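You operate a simulated robot arm through the tools that you are given. There is no shell and no other tool.

Carry out the task below with a simulated two-armed robot. There is one attempt and no reset: what you move stays moved.

## Task
Bin the dip with the earliest date and put the latest one in the well with the yellow dot.
Fine: shut the bin lid again.

It is judged by the outcome, as a careful person would: the job done as asked, and still so three seconds after it is handed in. It fails if anything else is knocked over, pushed out of place, dropped, spilled or broken. A push-on lid holds only when it is set on centred and level and pressed home; a screw cap is set on level and turned clockwise until tight.

## Robot
Two 6-joint arms with two-finger grippers on one trunk that stands fixed in place. Base frame: the origin is at the foot of the trunk, x ahead of it, y to its left, z up. Units: mm, rad, N and s.
The left shoulder is at [70, 148, 1249], the right one opposite. With the tool pointing down near the work surface each hand reaches from about 560 to 640 mm from the base axis, measured 20 degrees to its own side. Payload 2.69 kg a hand.
The tool frame of a hand sits at the grasp point between the pads (the TCP): z along the fingers, y along the line on which they close. The tips reach 20 mm beyond it. The gripper opens to 100 mm; its body begins 63 mm behind the TCP.
Orientation is told as [roll, pitch, yaw] about the base's x, y, z axes, in that order, counted from this pose: with the fingers straight down and closing along the base's y, the tool's x points along the base's -x, its y along +y and its z along -z.

## Interface
- The arms move only by the tool move_arm. It takes "left_increments", "right_increments" or both (then of equal length, played together; a hand with none holds still); each is a list of rows, each an object of numbers (a shift or turn left out is 0, a gripper value left out holds the last): "fingers": the finger opening in mm, from 0 to 100; "x", "y", "z": the shift along the base's x, y, z in units of 30 mm (1.0 is 30 mm); "rx", "ry", "rz": the turn, a rotation vector about the base's x, y, z in units of 6 degrees (1.0 is 6 degrees). In form: [{"fingers": .., "x": .., "y": .., "z": .., "rx": .., "ry": .., "rz": ..}, ...]. A call has 1 to 20 rows; each row shifts and turns the commanded pose from where the row before left it. A call with a number of a shift or a turn outside -1 to 1 is refused whole. A row lasts 0.2 s, in which the tool goes at most 50 mm and 0.15 rad; a call with a longer step from one row to the next is refused whole, and so is a gripper value outside its range. A pose out of reach is approached as far as the arm can. The call stops where the force on the tool passes 40 N (or 10 N more than at its start, if that is more) or the arm is blocked; 0.2 s more then pass. Each finger travels about 45 mm/s and halts on what it meets, pressing with about 42 N; the grip force reading is that of the motor and also rises with nothing between the fingers. The clock runs only during rows and for 0.2 s after the last one: add rows that do not move to give the fingers time. The reply holds the time, the measured pose of the TCP, the force on the tool along the base axes, the opening and the grip force, in the units named above and with some noise, with the torque about the TCP (base axes, N m) and any sound that the robot's microphone picked up, and new pictures: "pictures" is both (left out), scene, wrist or none (wrist: the cameras of the hands that moved).
- Cameras (640 x 400 px; columns grow to the right, rows downward): "scene" is now at [110.4, -51.2, 1459.7]; the picture's right is [-0.63, -0.77, -0.00], its down [-0.58, 0.47, -0.67] and it looks along [0.51, -0.42, -0.75] (base axes); focal length 349 px, centre (320, 200). "left" rides on the left gripper at [70, 19, -99] in its tool frame; the picture's right is [-0.26, 0.97, 0.00], its down [-0.75, -0.20, -0.63] and it looks along [-0.61, -0.16, 0.78] (tool axes); focal length 230 px, centre (320, 200). "right" rides on the right gripper at [70, -19, -99] in its tool frame; the picture's right is [0.26, 0.97, 0.00], its down [-0.75, 0.20, -0.63] and it looks along [-0.61, 0.16, 0.78] (tool axes); focal length 230 px, centre (320, 200). There is no depth. A picture from a camera that has moved, and an enlarged one, comes with that camera's place and axes in the base frame and with its lens.
- move_column(by): slides the trunk up (or, below 0, down) by that many mm; the arms and the scene camera ride with it, the base frame stays. It gives what a move gives, with no picture.
- pan_tilt(pan, tilt): turns the head with the scene camera to pan (to the left, within 1.501 rad either way) and tilt (down, from -0.506 to 1.204), counted from straight ahead of the robot. It gives what a move gives, and a new picture of the scene camera.
- zoom(camera, box): a new picture of the part [left, top, right, bottom] of that camera's present view, enlarged. The clock stands still meanwhile.
- sign_off(): hands the job in; it is judged then, once.

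Places have to be worked out from the pictures, the camera data and where the tool is seen. Open the grippers and draw the arms clear of the work before you hand the job in, unless the task says otherwise.

The tools are called after "Request:" as name(argument=value, ...) on one line, values as JSON. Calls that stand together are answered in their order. move_arm: Moves the arms, as the interface text tells. Its arguments: {"type":"object","properties":{"left_increments":{"type":"array","items":{"type":"object","properties":{"fingers":{"type":"number"},"x":{"type":"number"},"y":{"type":"number"},"z":{"type":"number"},"rx":{"type":"number"},"ry":{"type":"number"},"rz":{"type":"number"}}}},"right_increments":{"type":"array","items":{"type":"object","properties":{"fingers":{"type":"number"},"x":{"type":"number"},"y":{"type":"number"},"z":{"type":"number"},"rx":{"type":"number"},"ry":{"type":"number"},"rz":{"type":"number"}}}},"pictures":{"type":"string","enum":["both","scene","wrist","none"]}},"required":[]} The other tools are called the same way: move_column (by) moves the trunk up or down; pan_tilt (pan, tilt) turns the head that bears the scene camera; zoom (camera, box) takes an enlarged picture of a part of a camera's view; sign_off () hands the job in.

At the start:

```text
time: 0.0
left_position: [544.1, -36.3, 1100.9]
left_ee_rot: [-0.005, 0.003, 0.001]
left_force: [0.1, -1.0, 0.0]
left_ft_torque: [-0.02, -0.04, -0.01]
left_gripper_width: 99.8
left_grasp_force: 0.1
right_position: [242.1, -294.2, 1152.4]
right_ee_rot: [0.001, -0.003, -0.001]
right_force: [-0.1, 0.4, 0.3]
right_ft_torque: [-0.04, 0.03, -0.02]
right_gripper_width: 100.0
right_grasp_force: 0.0
trunk travel left (down, up): [-807.0, 133.0]
head pan, tilt (commanded): [-0.688, 0.841]
```

scene: 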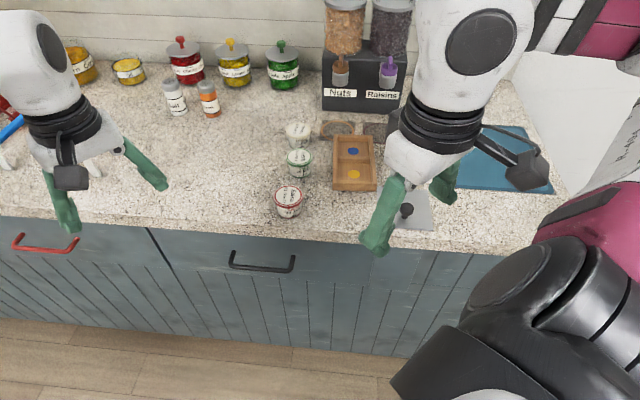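
right: 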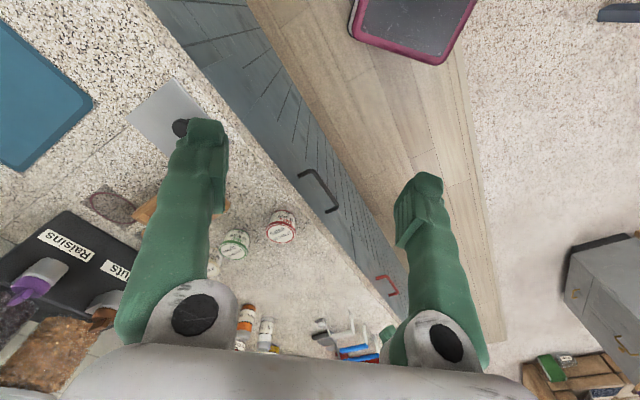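
left: 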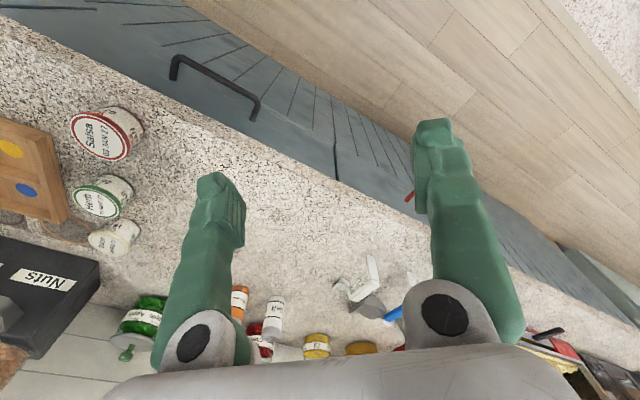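

The scene shows three small tubs (red, green, white) near a wooden tray with a blue and a yellow dot, and a grey plate with a knob that may be the bin lid in the counter. I zoom in to read dates and details.

Request:
zoom(camera="scene", box=[250, 110, 410, 230])

Request:
zoom(camera="left", box=[0, 80, 200, 280])

Request:
zoom(camera="right", box=[100, 60, 320, 290])

```text
3.33 times, centred on (330, 170) of scene
camera zoom: at [110.4, -51.2, 1459.7], right [-0.63, -0.77, 0.0], down [-0.58, 0.47, -0.67], along [0.51, -0.42, -0.75], focal length 1163 px, centre (287, 300)
```

zoom: 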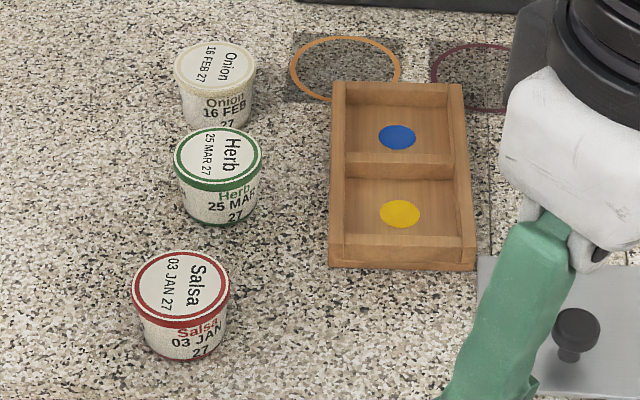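

```text
2.00 times, centred on (100, 180) of left
camera zoom: at [471.9, -18.5, 1200.4], right [0.26, 0.97, 0.0], down [0.75, -0.2, 0.63], along [0.61, -0.17, -0.78], focal length 460 px, centre (760, 240)
```

zoom: 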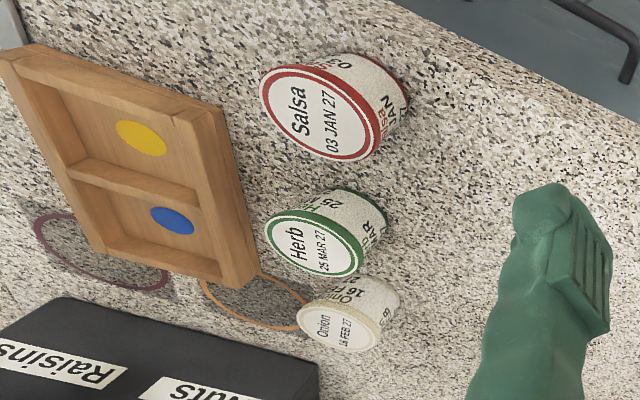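

```text
1.74 times, centred on (210, 175) of right
camera zoom: at [171.7, -311.2, 1249.6], right [-0.26, 0.97, 0.0], down [0.75, 0.2, 0.63], along [0.61, 0.16, -0.78], focal length 400 px, centre (511, 244)
```

zoom: 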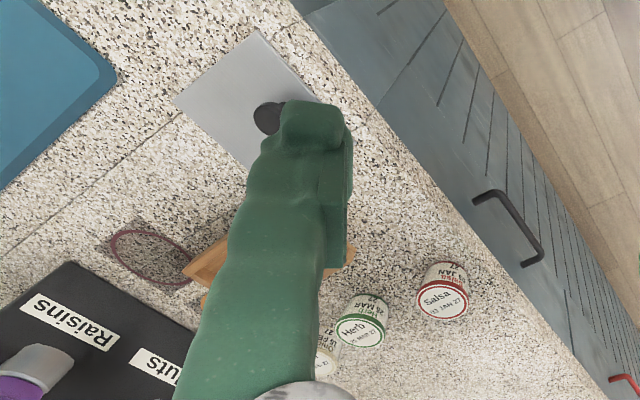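

Salsa (03 JAN 27) is the earliest and Herb (25 MAR 27) the latest of the three tubs. I look around with the head to find the bin and make sure there are no other dips.

Request:
pan_tilt(pan=-1.2, tilt=0.841)

Request:
pan_tilt(pan=0.0, tilt=0.841)

Request:
pan_tilt(pan=0.8, tilt=0.841)

```text
time: 0.9
left_position: [543.6, -36.3, 1100.2]
left_ee_rot: [-0.003, 0.003, 0.001]
left_force: [-0.5, -0.1, -0.3]
left_ft_torque: [-0.03, 0.0, -0.04]
left_gripper_width: 100.0
left_grasp_force: 0.0
right_position: [242.0, -293.0, 1151.0]
right_ee_rot: [0.001, 0.0, 0.001]
right_force: [-1.2, -0.3, -0.6]
right_ft_torque: [-0.01, 0.0, -0.01]
right_gripper_width: 100.0
right_grasp_force: 0.0
trunk travel left (down, up): [-807.0, 133.0]
head pan, tilt (commanded): [-1.201, 0.841]
camera scene: at [78.2, -74.5, 1459.8], right [-0.93, -0.36, 0.0], down [-0.27, 0.69, -0.67], along [0.24, -0.62, -0.75], focal length 349 px, centre (320, 200)
```

scene: 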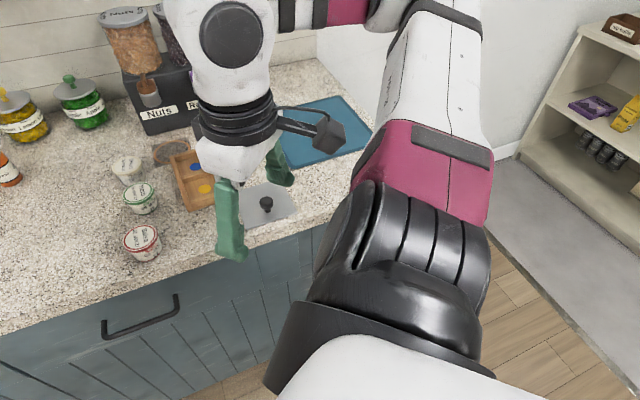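

```text
time: 2.3
left_position: [541.8, -36.8, 1100.1]
left_ee_rot: [-0.003, 0.003, -0.002]
left_force: [0.3, 0.2, 0.1]
left_ft_torque: [-0.01, 0.02, 0.0]
left_gripper_width: 100.0
left_grasp_force: 0.0
right_position: [241.5, -293.7, 1151.5]
right_ee_rot: [0.002, -0.001, 0.002]
right_force: [-0.1, 0.4, 0.0]
right_ft_torque: [0.03, -0.04, -0.01]
right_gripper_width: 100.0
right_grasp_force: 0.0
trunk travel left (down, up): [-807.0, 133.0]
head pan, tilt (commanded): [0.0, 0.841]
camera scene: at [128.3, -1.3, 1459.8], right [0.0, -1.0, 0.0], down [-0.75, 0.0, -0.67], along [0.67, 0.0, -0.75], focal length 349 px, centre (320, 200)
```

scene: 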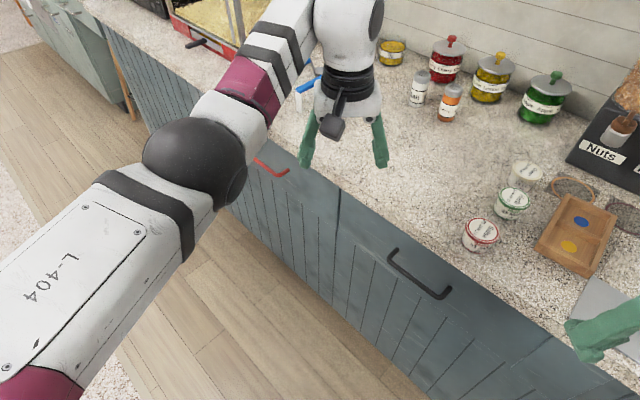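

```text
time: 3.5
left_position: [542.9, -34.6, 1100.0]
left_ee_rot: [-0.005, 0.004, 0.0]
left_force: [0.3, 0.0, -0.5]
left_ft_torque: [-0.03, 0.02, 0.01]
left_gripper_width: 100.1
left_grasp_force: 0.0
right_position: [243.2, -293.7, 1151.9]
right_ee_rot: [0.001, 0.0, 0.0]
right_force: [-0.3, 0.2, 0.3]
right_ft_torque: [-0.01, 0.0, 0.0]
right_gripper_width: 99.9
right_grasp_force: 0.0
trunk travel left (down, up): [-807.0, 133.0]
head pan, tilt (commanded): [0.799, 0.841]
camera scene: at [104.5, 55.1, 1459.8], right [0.72, -0.7, 0.0], down [-0.52, -0.53, -0.67], along [0.46, 0.48, -0.75], focal length 349 px, centre (320, 200)
```

scene: 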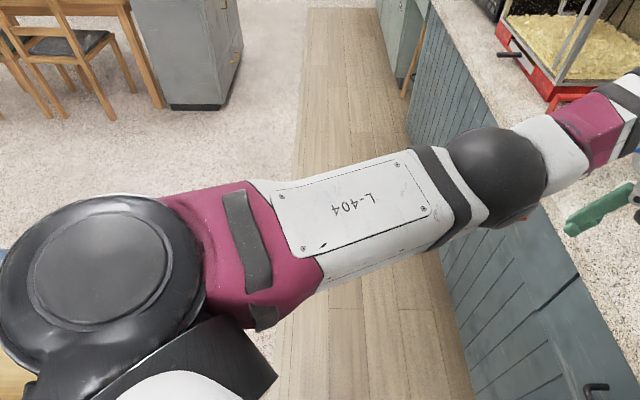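

The plate with a black knob flush in the counter looks like the bin lid, but the right hand hides it. I pan back to it and zoom.

Request:
pan_tilt(pan=-1.0, tilt=0.9)

Request:
zoom(camera="scene", box=[220, 100, 420, 250])

Request:
zoom(camera="right", box=[100, 60, 240, 160])

```text
time: 5.3
left_position: [543.6, -36.2, 1100.4]
left_ee_rot: [-0.004, 0.002, 0.0]
left_force: [-0.8, -0.3, 0.8]
left_ft_torque: [0.02, 0.01, -0.01]
left_gripper_width: 100.3
left_grasp_force: 0.1
right_position: [242.1, -293.3, 1151.8]
right_ee_rot: [0.002, -0.002, -0.001]
right_force: [-1.0, 1.0, -0.5]
right_ft_torque: [-0.02, -0.01, -0.01]
right_gripper_width: 100.1
right_grasp_force: 0.0
trunk travel left (down, up): [-807.0, 133.0]
head pan, tilt (commanded): [-1.0, 0.901]
camera scene: at [90.5, -64.7, 1455.2], right [-0.84, -0.54, 0.0], down [-0.42, 0.66, -0.62], along [0.34, -0.52, -0.78], focal length 349 px, centre (320, 200)
```

scene: 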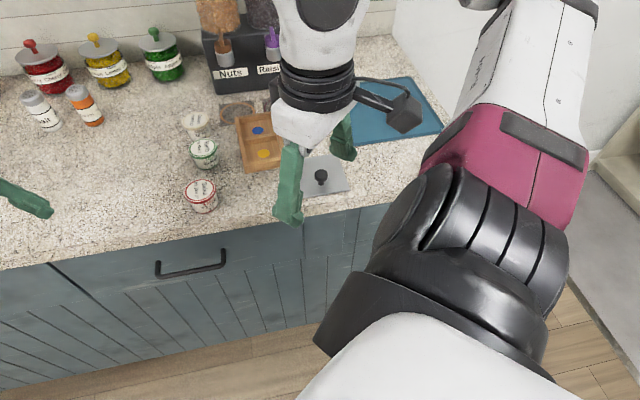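

```text
2.67 times, centred on (320, 175) of scene
camera zoom: at [90.5, -64.7, 1455.2], right [-0.84, -0.54, 0.0], down [-0.42, 0.66, -0.62], along [0.34, -0.52, -0.78], focal length 930 px, centre (320, 267)
```

zoom: 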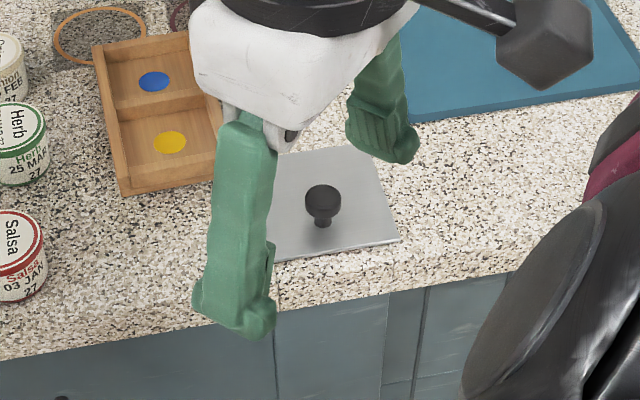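

```text
4.00 times, centred on (170, 110) of right
camera zoom: at [171.7, -311.2, 1249.6], right [-0.26, 0.97, 0.0], down [0.75, 0.2, 0.63], along [0.61, 0.16, -0.78], focal length 920 px, centre (920, 560)
```

zoom: 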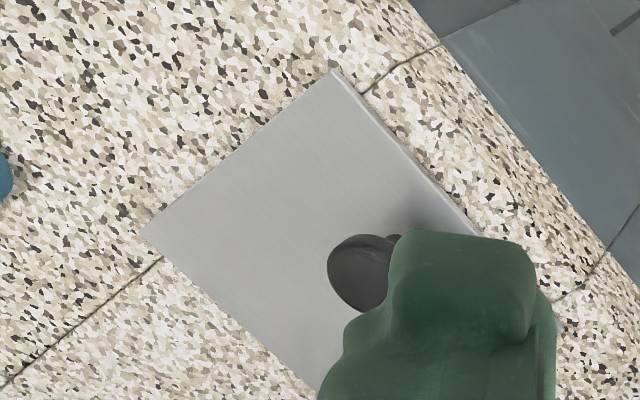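

The lid is a thin grey plate with a knob; I need an unobstructed view of it. I draw the right hand back toward the trunk and up, to clear the view.

Request:
move_arm(right_increments=[{"z": 1, "x": -0.5}, {"z": 1, "x": -0.5}, {"z": 1, "x": -0.5, "y": -0.5}, {"z": 1, "x": -0.5, "y": -0.5}, {"z": 1, "x": -0.5, "y": -0.5}, {"y": -1}, {"y": -1}], pictures="both")

```text
time: 6.9
left_position: [543.1, -36.5, 1100.6]
left_ee_rot: [-0.002, 0.005, 0.001]
left_force: [0.7, 1.1, -0.1]
left_ft_torque: [0.03, 0.01, -0.01]
left_gripper_width: 100.0
left_grasp_force: 0.1
right_position: [232.6, -334.8, 1317.3]
right_ee_rot: [0.004, 0.0, 0.001]
right_force: [0.2, -0.3, -0.1]
right_ft_torque: [0.01, 0.03, 0.0]
right_gripper_width: 99.9
right_grasp_force: 0.1
right hand out of reach, approached as far as the arm can: row 1, 2, 3, 4, 5, 6, 7
trunk travel left (down, up): [-807.0, 133.0]
head pan, tilt (commanded): [-1.0, 0.901]
camera scene: at [91.4, -66.0, 1455.1], right [-0.84, -0.54, 0.0], down [-0.42, 0.66, -0.62], along [0.34, -0.52, -0.78], focal length 349 px, centre (320, 200)
camera right: at [161.2, -353.0, 1415.2], right [-0.26, 0.97, 0.0], down [0.75, 0.2, 0.63], along [0.61, 0.17, -0.78], focal length 230 px, centre (320, 200)
```

scene: 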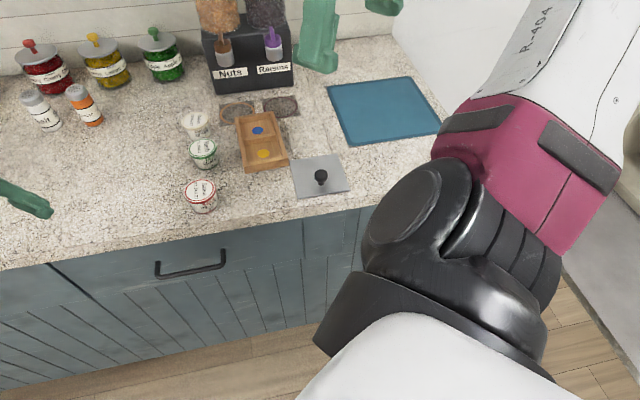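
right: 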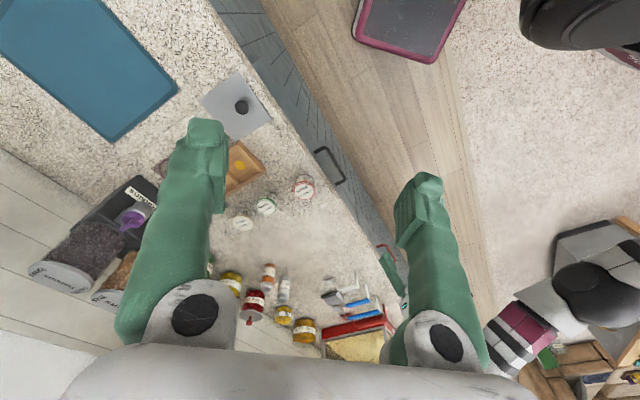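

Now the lid is in clear view. I zoom in on it from both cameras.

Request:
zoom(camera="scene", box=[270, 130, 370, 210])

Request:
zoom(camera="right", box=[180, 50, 320, 150])

Request:
zoom(camera="scene", box=[170, 90, 310, 220])

Request:
zoom(camera="right", box=[180, 130, 340, 240])

```text
5.00 times, centred on (320, 170) of scene
camera zoom: at [91.4, -66.0, 1455.1], right [-0.84, -0.54, 0.0], down [-0.42, 0.66, -0.62], along [0.34, -0.52, -0.78], focal length 1745 px, centre (320, 350)
```

zoom: 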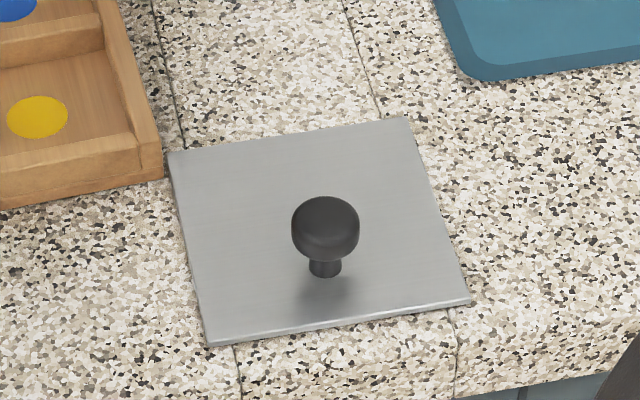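

```text
4.00 times, centred on (250, 100) of right
camera zoom: at [161.2, -353.0, 1415.2], right [-0.26, 0.97, 0.0], down [0.75, 0.2, 0.63], along [0.61, 0.17, -0.78], focal length 920 px, centre (600, 600)
```

zoom: 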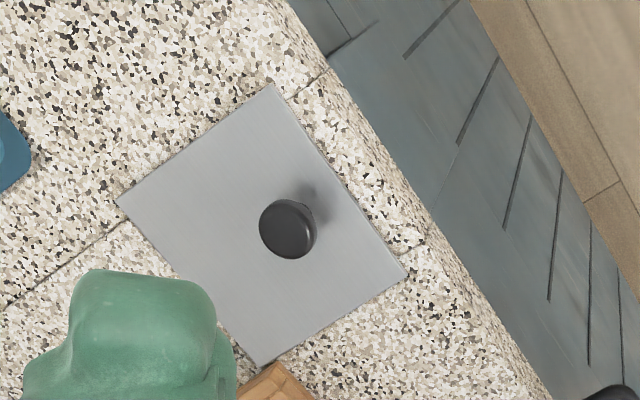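

```text
3.08 times, centred on (240, 155) of scene
camera zoom: at [91.4, -66.0, 1455.1], right [-0.84, -0.54, 0.0], down [-0.42, 0.66, -0.62], along [0.34, -0.52, -0.78], focal length 1074 px, centre (566, 338)
```

zoom: 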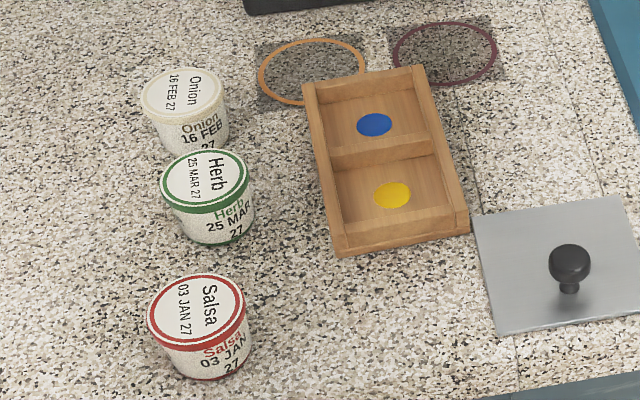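

```text
3.64 times, centred on (260, 185) of right
camera zoom: at [161.2, -353.0, 1415.2], right [-0.26, 0.97, 0.0], down [0.75, 0.2, 0.63], along [0.61, 0.17, -0.78], focal length 837 px, centre (538, 254)
```

zoom: 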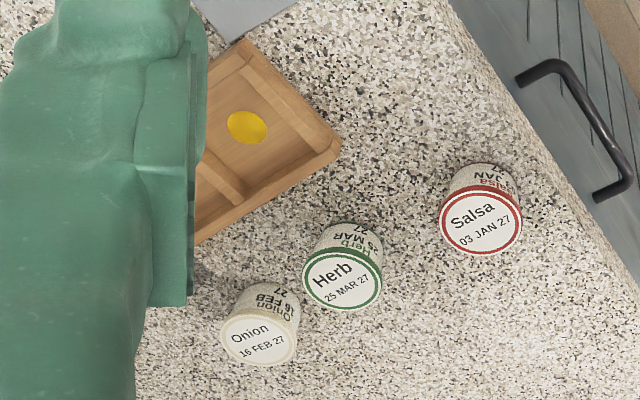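

The lid is about 110 mm square, lies at 45° to the base axes, centre near (366, -489, 904), and its knob is near (347, -468), 28 mm toward the front, so it is probably hinged at the back edge. I bring the right hand above the knob, turned -45° so that the fingers close along the hinge line.

Request:
move_arm(right_increments=[{"x": 0.4, "y": -0.4, "z": -0.8, "rz": -0.75, "fingers": 60}, {"x": 0.4, "y": -0.4, "z": -0.8, "rz": -0.75}, {"x": 0.4, "y": -0.4, "z": -0.8, "rz": -0.75}, {"x": 0.4, "y": -0.4, "z": -0.8, "rz": -0.75}, {"x": 0.4, "y": -0.4, "z": -0.8, "rz": -0.75}, {"x": 0.4, "y": -0.4, "z": -0.8, "rz": -0.75}, {"x": 0.4, "y": -0.4, "z": -0.8, "rz": -0.75}, {"x": 0.4, "y": -0.4, "z": -0.8, "rz": -0.75}, {"x": 0.4, "y": -0.4, "z": -0.8, "rz": -0.75}, {"x": 0.2, "y": -0.4, "z": -0.8, "rz": -0.75}], pictures="both")

```text
time: 9.1
left_position: [542.5, -36.6, 1100.5]
left_ee_rot: [-0.004, 0.004, 0.0]
left_force: [0.2, 0.4, -0.6]
left_ft_torque: [0.01, 0.02, 0.02]
left_gripper_width: 100.0
left_grasp_force: 0.2
right_position: [362.9, -442.9, 1082.3]
right_ee_rot: [0.002, 0.001, -0.785]
right_force: [0.1, 0.1, 0.4]
right_ft_torque: [-0.02, 0.01, 0.01]
right_gripper_width: 60.2
right_grasp_force: 0.0
right hand out of reach, approached as far as the arm can: row 1, 2, 3, 4
trunk travel left (down, up): [-807.0, 133.0]
head pan, tilt (commanded): [-1.0, 0.901]
camera scene: at [91.0, -65.6, 1455.1], right [-0.84, -0.54, 0.0], down [-0.42, 0.66, -0.62], along [0.34, -0.52, -0.78], focal length 349 px, centre (320, 200)
camera right: at [300.0, -405.0, 1179.3], right [0.5, 0.86, 0.0], down [0.67, -0.39, 0.63], along [0.55, -0.32, -0.78], focal length 230 px, centre (320, 200)
```

scene: 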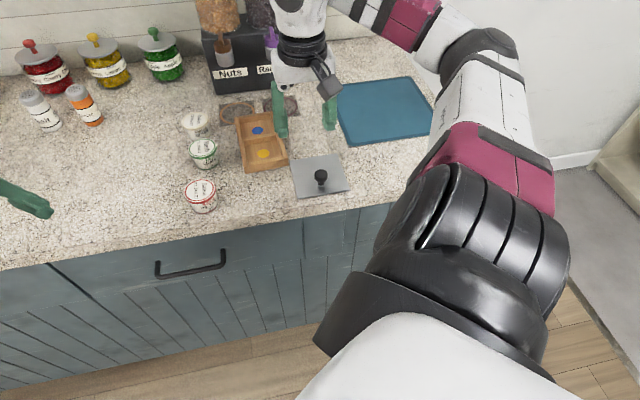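
right: 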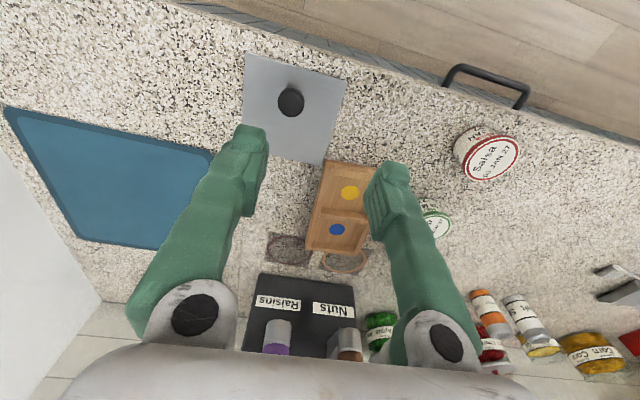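

The wrist camera now confirms the knob at about (346, -468). I zoom in with it to see the lid, its edges and the tray.

Request:
zoom(camera="right", box=[220, 40, 380, 260])

Request:
zoom(camera="right", box=[230, 40, 360, 170])

```text
1.82 times, centred on (300, 150) of right
camera zoom: at [300.0, -405.0, 1179.3], right [0.5, 0.86, 0.0], down [0.67, -0.39, 0.63], along [0.55, -0.32, -0.78], focal length 418 px, centre (356, 291)
```

zoom: 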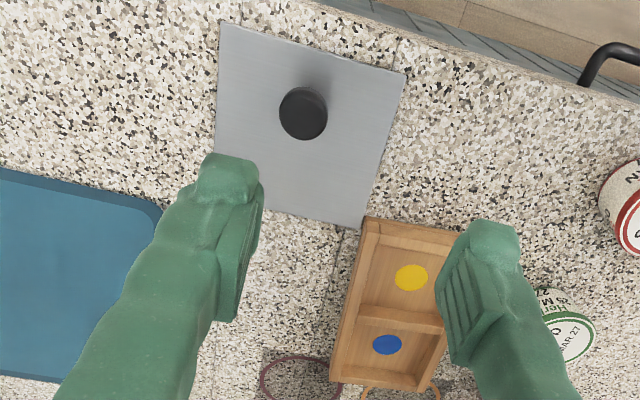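

```text
3.08 times, centred on (295, 105) of right
camera zoom: at [300.0, -405.0, 1179.3], right [0.5, 0.86, 0.0], down [0.67, -0.39, 0.63], along [0.55, -0.32, -0.78], focal length 708 px, centre (397, 492)
```

zoom: 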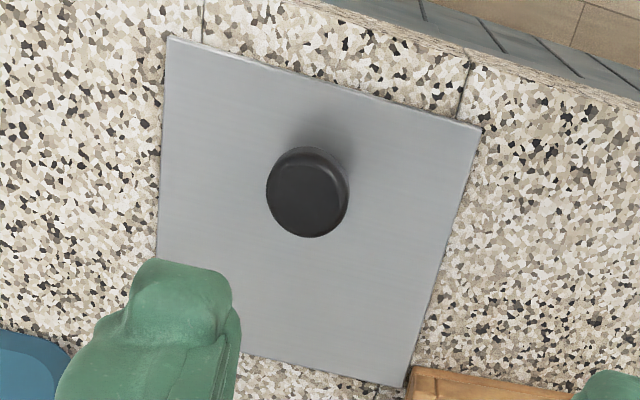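

The fingers straddle the knob line well; I move directly above the knob and partway down, then check alignment.

Request:
move_arm(right_increments=[{"x": -0.137, "y": -0.209, "z": -0.7}, {"x": -0.137, "y": -0.209, "z": -0.7}, {"x": -0.137, "y": -0.209, "z": -0.7}, {"x": -0.137, "y": -0.209, "z": -0.7}, {}], pictures="both")

```text
time: 10.3
left_position: [543.8, -36.3, 1100.1]
left_ee_rot: [-0.003, 0.004, 0.0]
left_force: [0.0, -0.4, 0.1]
left_ft_torque: [-0.01, -0.02, -0.01]
left_gripper_width: 99.9
left_grasp_force: 0.0
right_position: [347.3, -469.5, 996.7]
right_ee_rot: [0.001, -0.001, -0.786]
right_force: [0.4, -0.2, 1.3]
right_ft_torque: [-0.02, 0.0, 0.01]
right_gripper_width: 60.1
right_grasp_force: 0.0
trunk travel left (down, up): [-807.0, 133.0]
head pan, tilt (commanded): [-1.0, 0.901]
camera scene: at [90.4, -64.9, 1455.2], right [-0.84, -0.54, 0.0], down [-0.42, 0.66, -0.62], along [0.34, -0.52, -0.78], focal length 349 px, centre (320, 200)
camera right: at [282.7, -431.1, 1095.1], right [0.5, 0.87, 0.0], down [0.67, -0.39, 0.63], along [0.55, -0.31, -0.78], focal length 230 px, centre (320, 200)
```

scene: 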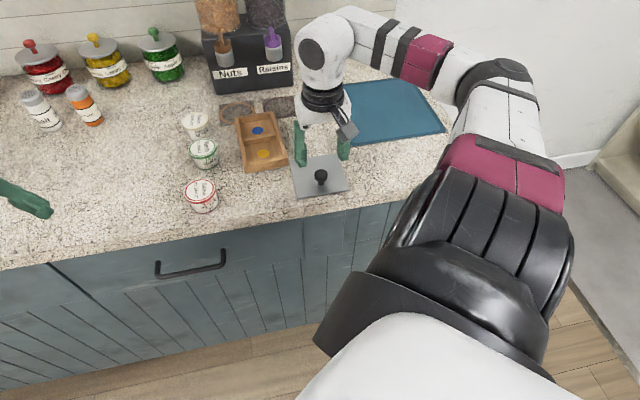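
right: 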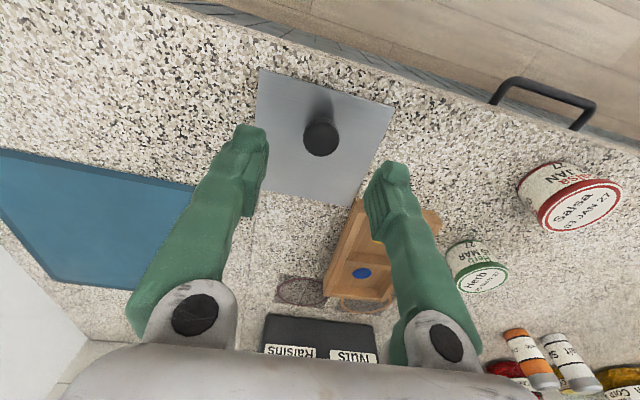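

The knob lies right on the tool axis (seen at (321,137), expected (320,135)). I go down 66 mm to straddle its head and close the fingers.

Request:
move_arm(right_increments=[{"z": -0.6}, {"z": -0.6}, {"z": -0.6}, {"z": -0.4}, {}], pictures="both")

```text
time: 11.5
left_position: [542.0, -36.9, 1099.7]
left_ee_rot: [-0.005, 0.005, 0.001]
left_force: [-0.3, 0.2, -0.4]
left_ft_torque: [-0.01, -0.03, 0.04]
left_gripper_width: 100.2
left_grasp_force: 0.0
right_position: [345.1, -468.4, 930.8]
right_ee_rot: [0.002, -0.001, -0.785]
right_force: [0.4, 1.3, 0.1]
right_ft_torque: [-0.01, 0.0, 0.0]
right_gripper_width: 60.0
right_grasp_force: 0.1
trunk travel left (down, up): [-807.0, 133.0]
head pan, tilt (commanded): [-1.0, 0.901]
camera scene: at [90.4, -64.8, 1455.2], right [-0.84, -0.54, 0.0], down [-0.42, 0.66, -0.62], along [0.34, -0.52, -0.78], focal length 349 px, centre (320, 200)
camera right: at [281.6, -431.6, 1029.2], right [0.5, 0.87, 0.0], down [0.67, -0.39, 0.63], along [0.55, -0.32, -0.78], focal length 230 px, centre (320, 200)
```

scene: 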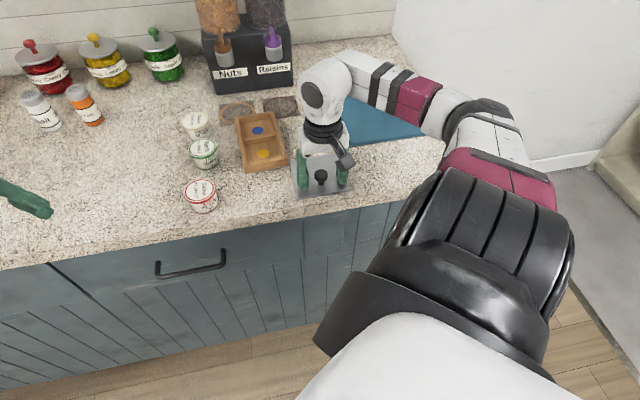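
right: 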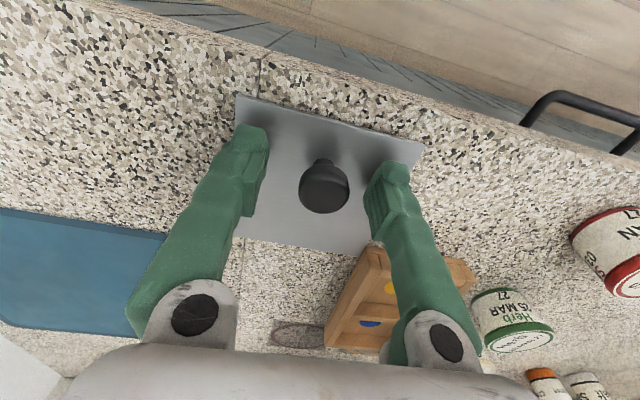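

The knob head is between the pads at the TCP. I close the fingers on it.

Request:
move_arm(right_increments=[{"fingers": 22}, {}, {}, {}], pictures="both")

Request:
zoom(camera="scene", box=[260, 110, 380, 210])

```text
time: 12.5
left_position: [544.6, -36.6, 1099.7]
left_ee_rot: [-0.003, 0.004, 0.001]
left_force: [-0.2, 0.3, 0.5]
left_ft_torque: [-0.03, 0.01, 0.01]
left_gripper_width: 100.0
left_grasp_force: 0.1
right_position: [345.4, -466.9, 931.6]
right_ee_rot: [0.001, -0.001, -0.785]
right_force: [3.9, 3.7, -2.3]
right_ft_torque: [-0.02, -0.01, 0.0]
right_gripper_width: 25.5
right_grasp_force: 2.5
trunk travel left (down, up): [-807.0, 133.0]
head pan, tilt (commanded): [-1.0, 0.901]
camera scene: at [92.3, -63.6, 1455.1], right [-0.84, -0.54, 0.0], down [-0.43, 0.66, -0.62], along [0.34, -0.52, -0.78], focal length 349 px, centre (320, 200)
camera right: at [282.8, -430.7, 1029.4], right [0.5, 0.87, 0.0], down [0.67, -0.39, 0.63], along [0.55, -0.31, -0.78], focal length 230 px, centre (320, 200)
```

scene: 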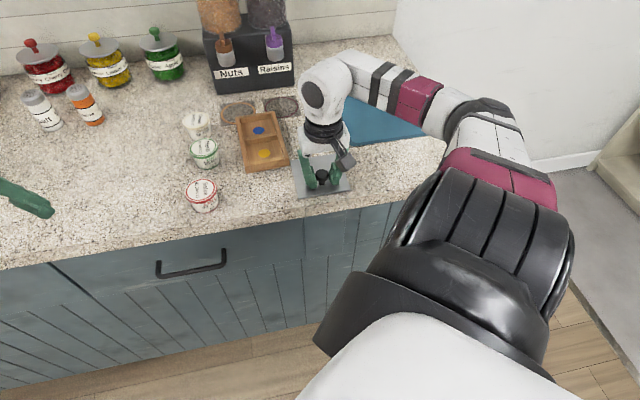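
right: 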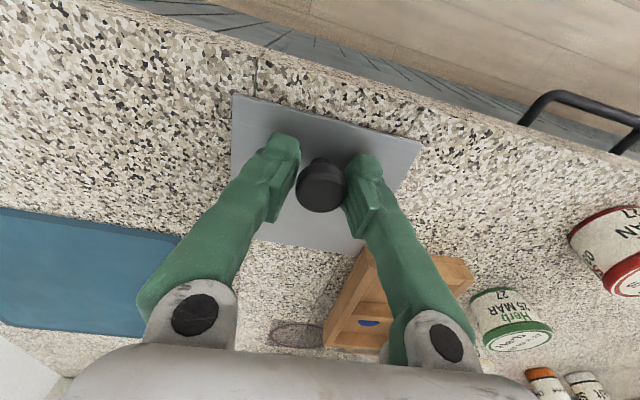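

```text
4.00 times, centred on (320, 160) of scene
camera zoom: at [92.3, -63.6, 1455.1], right [-0.84, -0.54, 0.0], down [-0.43, 0.66, -0.62], along [0.34, -0.52, -0.78], focal length 1396 px, centre (320, 360)
```

zoom: 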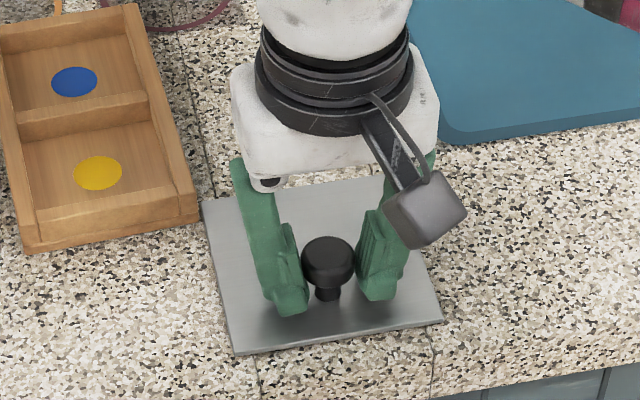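

The fingers stopped at 25.5 mm with only light force. I command a tighter close to get a firm grip.

Request:
move_arm(right_increments=[{"fingers": 10}, {}, {}], pictures="none")

```text
time: 13.3
left_position: [544.0, -36.2, 1098.5]
left_ee_rot: [-0.005, 0.007, 0.0]
left_force: [0.1, 0.0, -0.4]
left_ft_torque: [0.03, -0.03, 0.04]
left_gripper_width: 100.1
left_grasp_force: 0.0
right_position: [347.0, -466.5, 932.5]
right_ee_rot: [-0.001, 0.001, -0.787]
right_force: [9.6, 8.3, -6.0]
right_ft_torque: [0.03, -0.21, 0.07]
right_gripper_width: 21.5
right_grasp_force: 45.3
trunk travel left (down, up): [-807.0, 133.0]
head pan, tilt (commanded): [-1.0, 0.901]
```

Firm grip at 21.5 mm, just under the head. I start lifting along the presumed hinge arc by about 10° and check forces and the picture.

Request:
move_arm(right_increments=[{"x": 0.04, "y": 0.04}, {"x": 0.04, "y": -0.04, "z": 0.24}, {"x": 0.07, "y": -0.07, "z": 0.23}, {}], pictures="both")

Request:
zoom(camera="scene", box=[260, 110, 380, 210])

```text
time: 13.9
left_position: [546.8, -39.4, 1098.0]
left_ee_rot: [-0.003, 0.006, -0.002]
left_force: [-0.1, 0.4, 0.2]
left_ft_torque: [0.0, -0.04, -0.01]
left_gripper_width: 100.0
left_grasp_force: 0.1
right_position: [347.3, -467.8, 931.4]
right_ee_rot: [-0.001, 0.006, -0.786]
right_force: [6.1, 5.3, -26.1]
right_ft_torque: [-0.03, -0.43, 0.23]
right_gripper_width: 21.3
right_grasp_force: 45.1
trunk travel left (down, up): [-807.0, 133.0]
head pan, tilt (commanded): [-1.0, 0.901]
stopped in row 3 (right hand): the force on the tool passed its limit at 43 N (the readings are from after the stop); the commanded pose is now the measured one
camera scene: at [95.6, -67.2, 1454.6], right [-0.84, -0.54, 0.0], down [-0.43, 0.66, -0.62], along [0.33, -0.52, -0.79], focal length 349 px, centre (320, 200)
camera right: at [285.9, -431.4, 1029.9], right [0.5, 0.86, 0.0], down [0.68, -0.39, 0.62], along [0.54, -0.31, -0.78], focal length 230 px, centre (320, 200)
```

scene: 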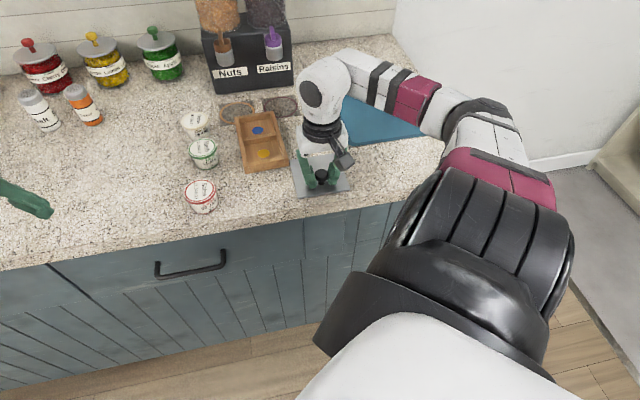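
right: 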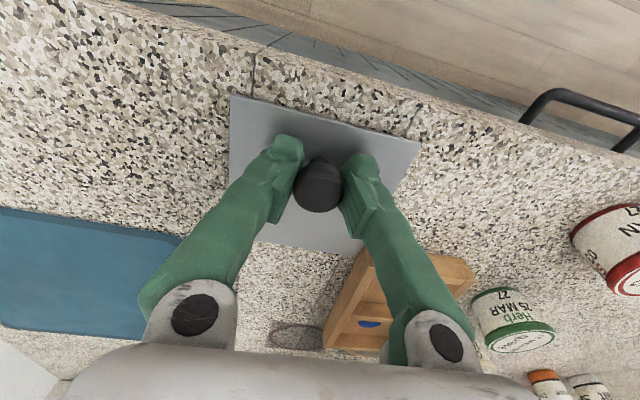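

```text
4.00 times, centred on (320, 160) of scene
camera zoom: at [95.6, -67.2, 1454.6], right [-0.84, -0.54, 0.0], down [-0.43, 0.66, -0.62], along [0.33, -0.52, -0.79], focal length 1396 px, centre (320, 360)
```

zoom: 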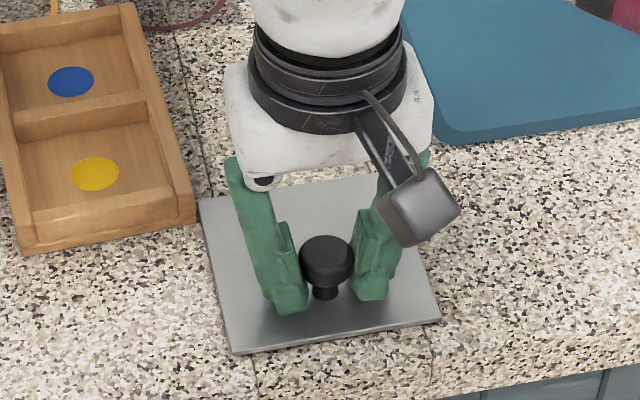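

The lid did not rise even under about 40 N, so it does not simply lift at this knob; it may slide instead. I test a gentle horizontal push toward the back while watching force and position.

Request:
move_arm(right_increments=[{}, {"x": 0.07, "y": -0.07}, {"x": 0.07, "y": -0.07}, {}], pictures="none")

```text
time: 14.9
left_position: [547.4, -39.1, 1098.2]
left_ee_rot: [0.0, 0.009, -0.001]
left_force: [0.2, -0.5, 0.8]
left_ft_torque: [0.01, 0.01, 0.01]
left_gripper_width: 100.0
left_grasp_force: 0.1
right_position: [354.3, -474.8, 930.7]
right_ee_rot: [-0.004, 0.008, -0.787]
right_force: [4.8, 7.2, -32.8]
right_ft_torque: [-0.43, -0.38, -0.06]
right_gripper_width: 21.4
right_grasp_force: 44.9
trunk travel left (down, up): [-807.0, 133.0]
head pan, tilt (commanded): [-1.0, 0.901]
```

The hand moved back about 10 mm with almost no horizontal force. I check whether the lid moved with it.

Request:
zoom(camera="scene", box=[260, 110, 380, 210])

Request:
zoom(camera="right", box=[200, 60, 450, 280])

```text
4.00 times, centred on (320, 160) of scene
camera zoom: at [97.4, -68.9, 1454.4], right [-0.84, -0.54, 0.0], down [-0.43, 0.66, -0.62], along [0.33, -0.52, -0.79], focal length 1396 px, centre (320, 360)
```

zoom: 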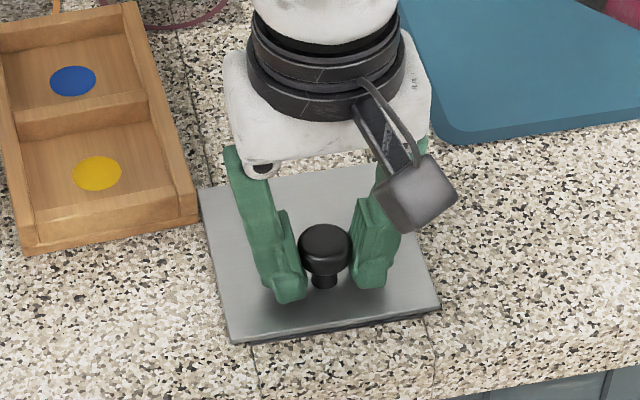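

```text
1.82 times, centred on (325, 170) of right
camera zoom: at [292.0, -437.3, 1030.1], right [0.5, 0.86, 0.0], down [0.68, -0.39, 0.62], along [0.54, -0.31, -0.78], focal length 418 px, centre (311, 254)
```

zoom: 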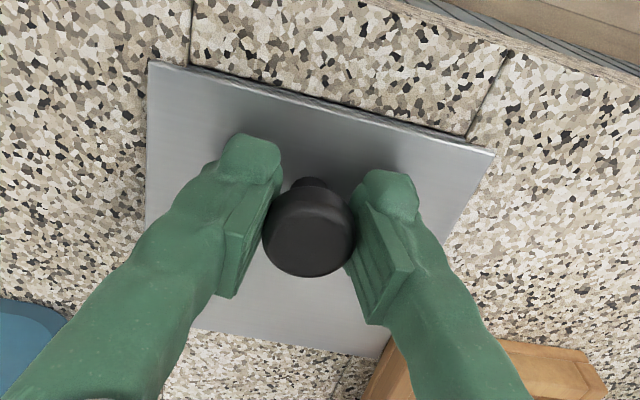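

The lid has slid back about 10 mm and a dark gap shows at its front edge: it is a sliding lid. I relieve the upward pull and slide it further back in steps.

Request:
move_arm(right_increments=[{"z": -0.15}, {"x": 0.2, "y": -0.2}, {"x": 0.2, "y": -0.2}, {"x": 0.2, "y": -0.2}, {"x": 0.2, "y": -0.2}, {}], pictures="both")

Request:
zoom(camera="scene", box=[260, 110, 380, 210])

```text
time: 16.3
left_position: [543.1, -35.2, 1099.9]
left_ee_rot: [-0.006, 0.007, 0.0]
left_force: [-0.1, -0.1, -0.7]
left_ft_torque: [-0.03, -0.01, -0.02]
left_gripper_width: 99.8
left_grasp_force: 0.2
right_position: [375.9, -495.4, 932.1]
right_ee_rot: [-0.003, 0.001, -0.786]
right_force: [3.1, 2.8, 1.3]
right_ft_torque: [0.23, 0.23, -0.01]
right_gripper_width: 21.5
right_grasp_force: 45.3
trunk travel left (down, up): [-807.0, 133.0]
head pan, tilt (commanded): [-1.0, 0.901]
camera scene: at [91.5, -63.3, 1455.2], right [-0.84, -0.54, 0.0], down [-0.42, 0.66, -0.62], along [0.34, -0.52, -0.78], focal length 349 px, centre (320, 200)
camera right: at [312.2, -457.5, 1029.4], right [0.5, 0.86, 0.0], down [0.67, -0.39, 0.63], along [0.54, -0.32, -0.78], focal length 230 px, centre (320, 200)
```

scene: 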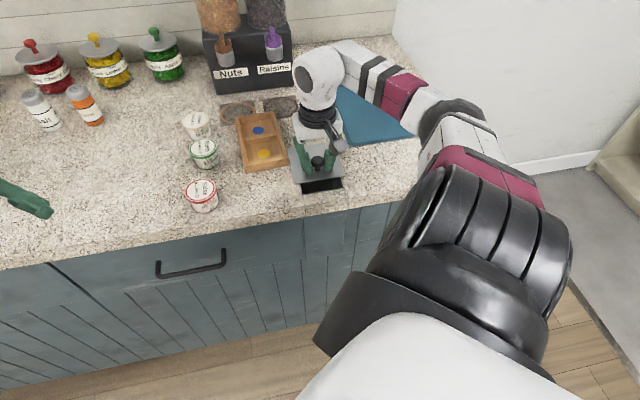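
right: 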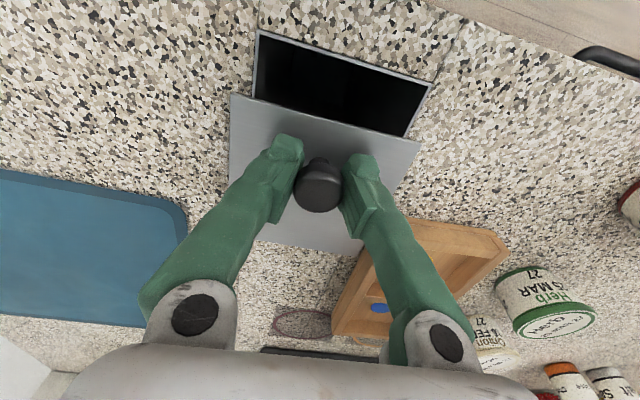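

```text
4.00 times, centred on (320, 160) of scene
camera zoom: at [91.5, -63.3, 1455.2], right [-0.84, -0.54, 0.0], down [-0.42, 0.66, -0.62], along [0.34, -0.52, -0.78], focal length 1396 px, centre (320, 360)
```

zoom: 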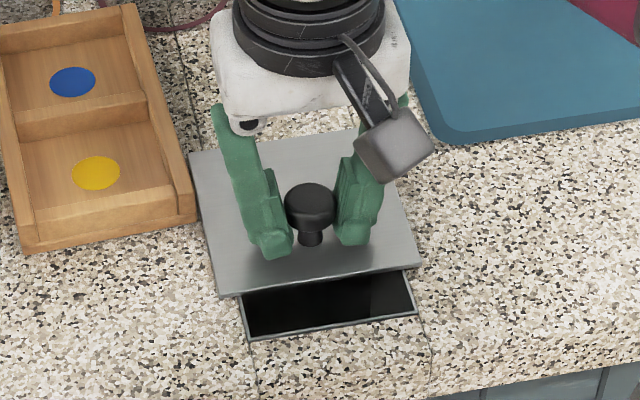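

Sliding works with almost no force, opening a hole with a steel rim. I continue sliding back about 60 mm.

Request:
move_arm(right_increments=[{"x": 0.22, "y": -0.22}, {"x": 0.22, "y": -0.22}, {"x": 0.22, "y": -0.22}, {"x": 0.22, "y": -0.22}, {"x": 0.22, "y": -0.22}, {}], pictures="both")

Request:
zoom(camera="scene", box=[260, 110, 380, 210])

```text
time: 17.7
left_position: [543.4, -35.5, 1100.9]
left_ee_rot: [-0.006, 0.004, 0.0]
left_force: [1.3, 0.3, 0.6]
left_ft_torque: [-0.04, 0.04, -0.01]
left_gripper_width: 100.1
left_grasp_force: 0.1
right_position: [407.7, -526.9, 932.1]
right_ee_rot: [-0.004, 0.002, -0.789]
right_force: [4.0, 2.9, 5.7]
right_ft_torque: [-0.17, -0.06, 0.0]
right_gripper_width: 21.4
right_grasp_force: 45.1
trunk travel left (down, up): [-807.0, 133.0]
head pan, tilt (commanded): [-1.0, 0.901]
camera scene: at [90.8, -62.5, 1455.3], right [-0.84, -0.54, 0.0], down [-0.42, 0.66, -0.62], along [0.34, -0.52, -0.78], focal length 349 px, centre (320, 200)
camera right: at [344.7, -489.9, 1029.2], right [0.5, 0.86, 0.0], down [0.67, -0.39, 0.63], along [0.54, -0.32, -0.78], focal length 230 px, centre (320, 200)
```

scene: 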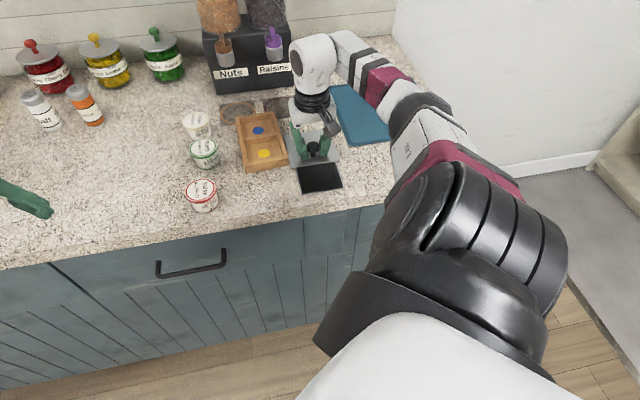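
right: 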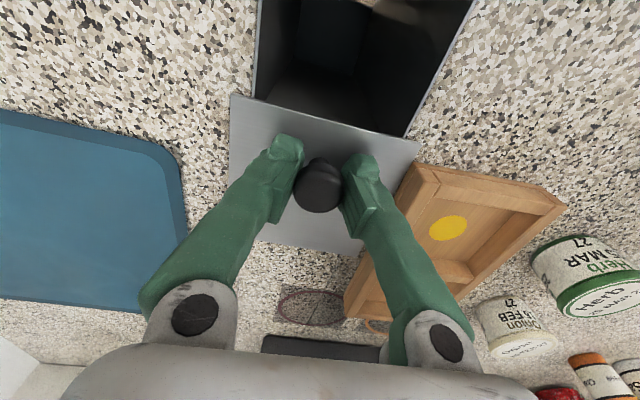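

```text
4.00 times, centred on (320, 160) of scene
camera zoom: at [90.8, -62.5, 1455.3], right [-0.84, -0.54, 0.0], down [-0.42, 0.66, -0.62], along [0.34, -0.52, -0.78], focal length 1396 px, centre (320, 360)
```

zoom: 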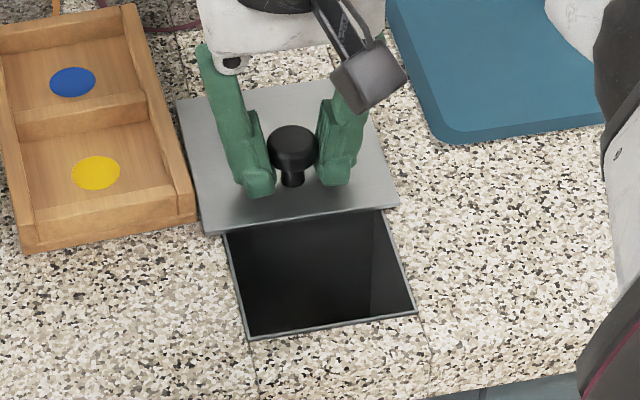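

The hole is mostly open (about 85 mm). I slide further in small steps to find the end stop.

Request:
move_arm(right_increments=[{"x": 0.15, "y": -0.15}, {"x": 0.15, "y": -0.15}, {"x": 0.15, "y": -0.15}, {}], pictures="both")

Request:
zoom(camera="scene", box=[260, 110, 380, 210])

```text
time: 18.7
left_position: [540.9, -33.1, 1100.5]
left_ee_rot: [-0.006, 0.001, 0.001]
left_force: [0.0, 0.4, 0.0]
left_ft_torque: [-0.02, 0.03, -0.01]
left_gripper_width: 100.0
left_grasp_force: 0.0
right_position: [417.3, -537.9, 930.9]
right_ee_rot: [-0.005, 0.008, -0.787]
right_force: [-11.5, 20.2, -11.0]
right_ft_torque: [-0.24, -0.27, 0.0]
right_gripper_width: 21.0
right_grasp_force: 45.1
trunk travel left (down, up): [-807.0, 133.0]
head pan, tilt (commanded): [-1.0, 0.901]
camera scene: at [88.2, -59.9, 1455.3], right [-0.84, -0.54, 0.0], down [-0.42, 0.66, -0.62], along [0.34, -0.53, -0.78], focal length 349 px, centre (320, 200)
camera right: at [355.7, -500.7, 1029.4], right [0.5, 0.86, 0.0], down [0.68, -0.39, 0.62], along [0.54, -0.31, -0.78], focal length 230 px, centre (320, 200)
```

scene: 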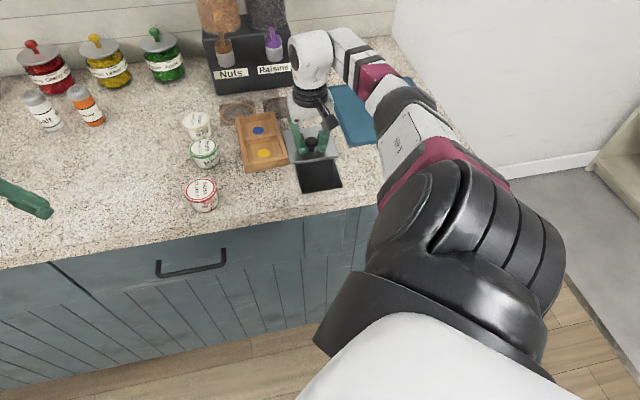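
right: 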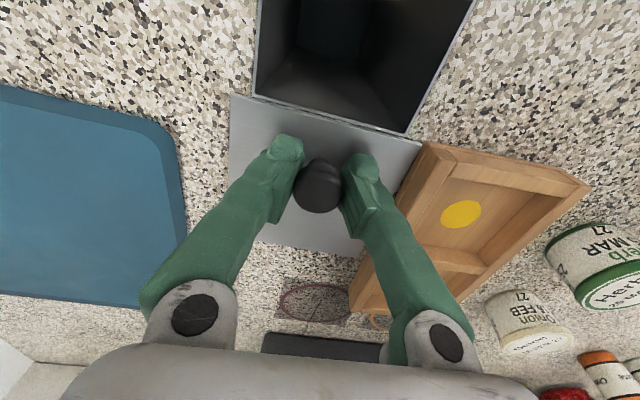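

```text
4.00 times, centred on (320, 160) of scene
camera zoom: at [88.2, -59.9, 1455.3], right [-0.84, -0.54, 0.0], down [-0.42, 0.66, -0.62], along [0.34, -0.53, -0.78], focal length 1396 px, centre (320, 360)
```

zoom: 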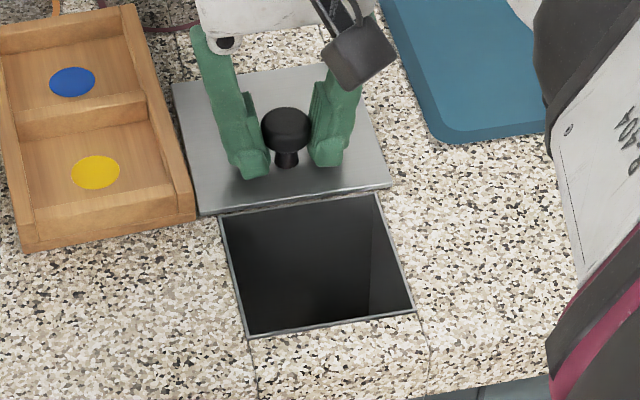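

The lid has reached its end stop and the hole is fully open. I ease off the preload, open the fingers slightly (the tray is close by) and lift clear of the knob.

Request:
move_arm(right_increments=[{"x": -0.1, "y": 0.1, "z": -0.05}, {"fingers": 40}, {}, {}, {"z": 0.5}, {"z": 1}, {"z": 1}, {"z": 1}], pictures="both")

Request:
zoom(camera="scene", box=[180, 90, 380, 220])

```text
time: 20.5
left_position: [542.5, -35.9, 1101.7]
left_ee_rot: [-0.003, 0.004, 0.0]
left_force: [-0.2, 0.0, 0.8]
left_ft_torque: [-0.03, 0.0, -0.01]
left_gripper_width: 100.0
left_grasp_force: 0.0
right_position: [416.9, -540.4, 1032.5]
right_ee_rot: [-0.003, 0.005, -0.788]
right_force: [0.5, 0.5, -0.6]
right_ft_torque: [0.01, -0.02, -0.03]
right_gripper_width: 40.0
right_grasp_force: 0.0
trunk travel left (down, up): [-807.0, 133.0]
head pan, tilt (commanded): [-1.0, 0.901]
camera scene: at [90.3, -64.1, 1455.2], right [-0.84, -0.54, 0.0], down [-0.42, 0.66, -0.62], along [0.34, -0.52, -0.78], focal length 349 px, centre (320, 200)
camera right: at [354.1, -501.1, 1131.2], right [0.5, 0.86, 0.0], down [0.67, -0.39, 0.63], along [0.54, -0.32, -0.78], focal length 230 px, centre (320, 200)
```

scene: 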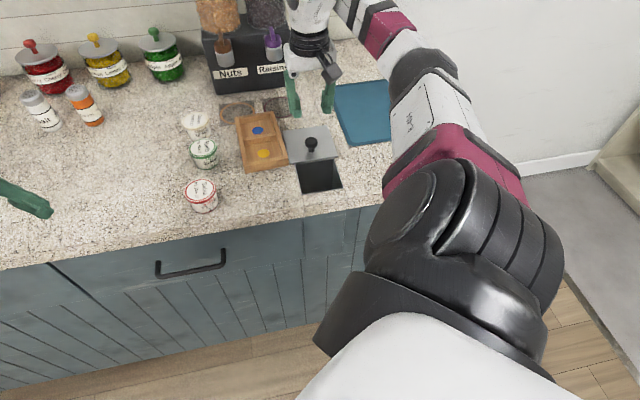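
right: 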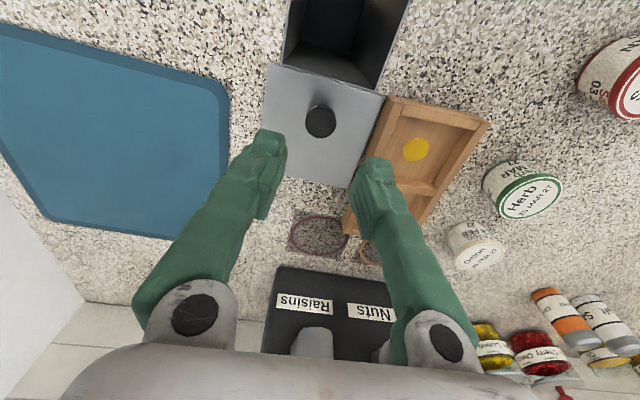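

```text
3.08 times, centred on (280, 155) of scene
camera zoom: at [90.3, -64.1, 1455.2], right [-0.84, -0.54, 0.0], down [-0.42, 0.66, -0.62], along [0.34, -0.52, -0.78], focal length 1074 px, centre (443, 338)
```

zoom: 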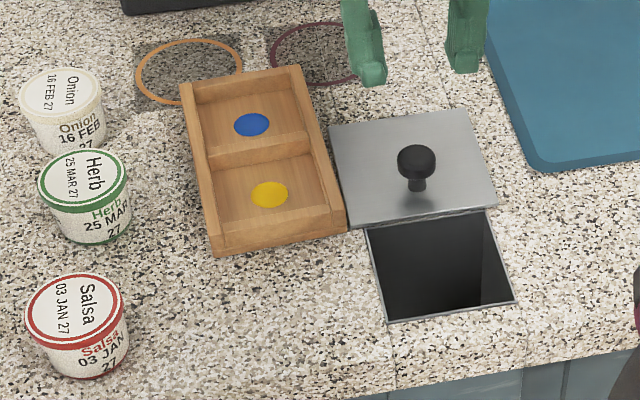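

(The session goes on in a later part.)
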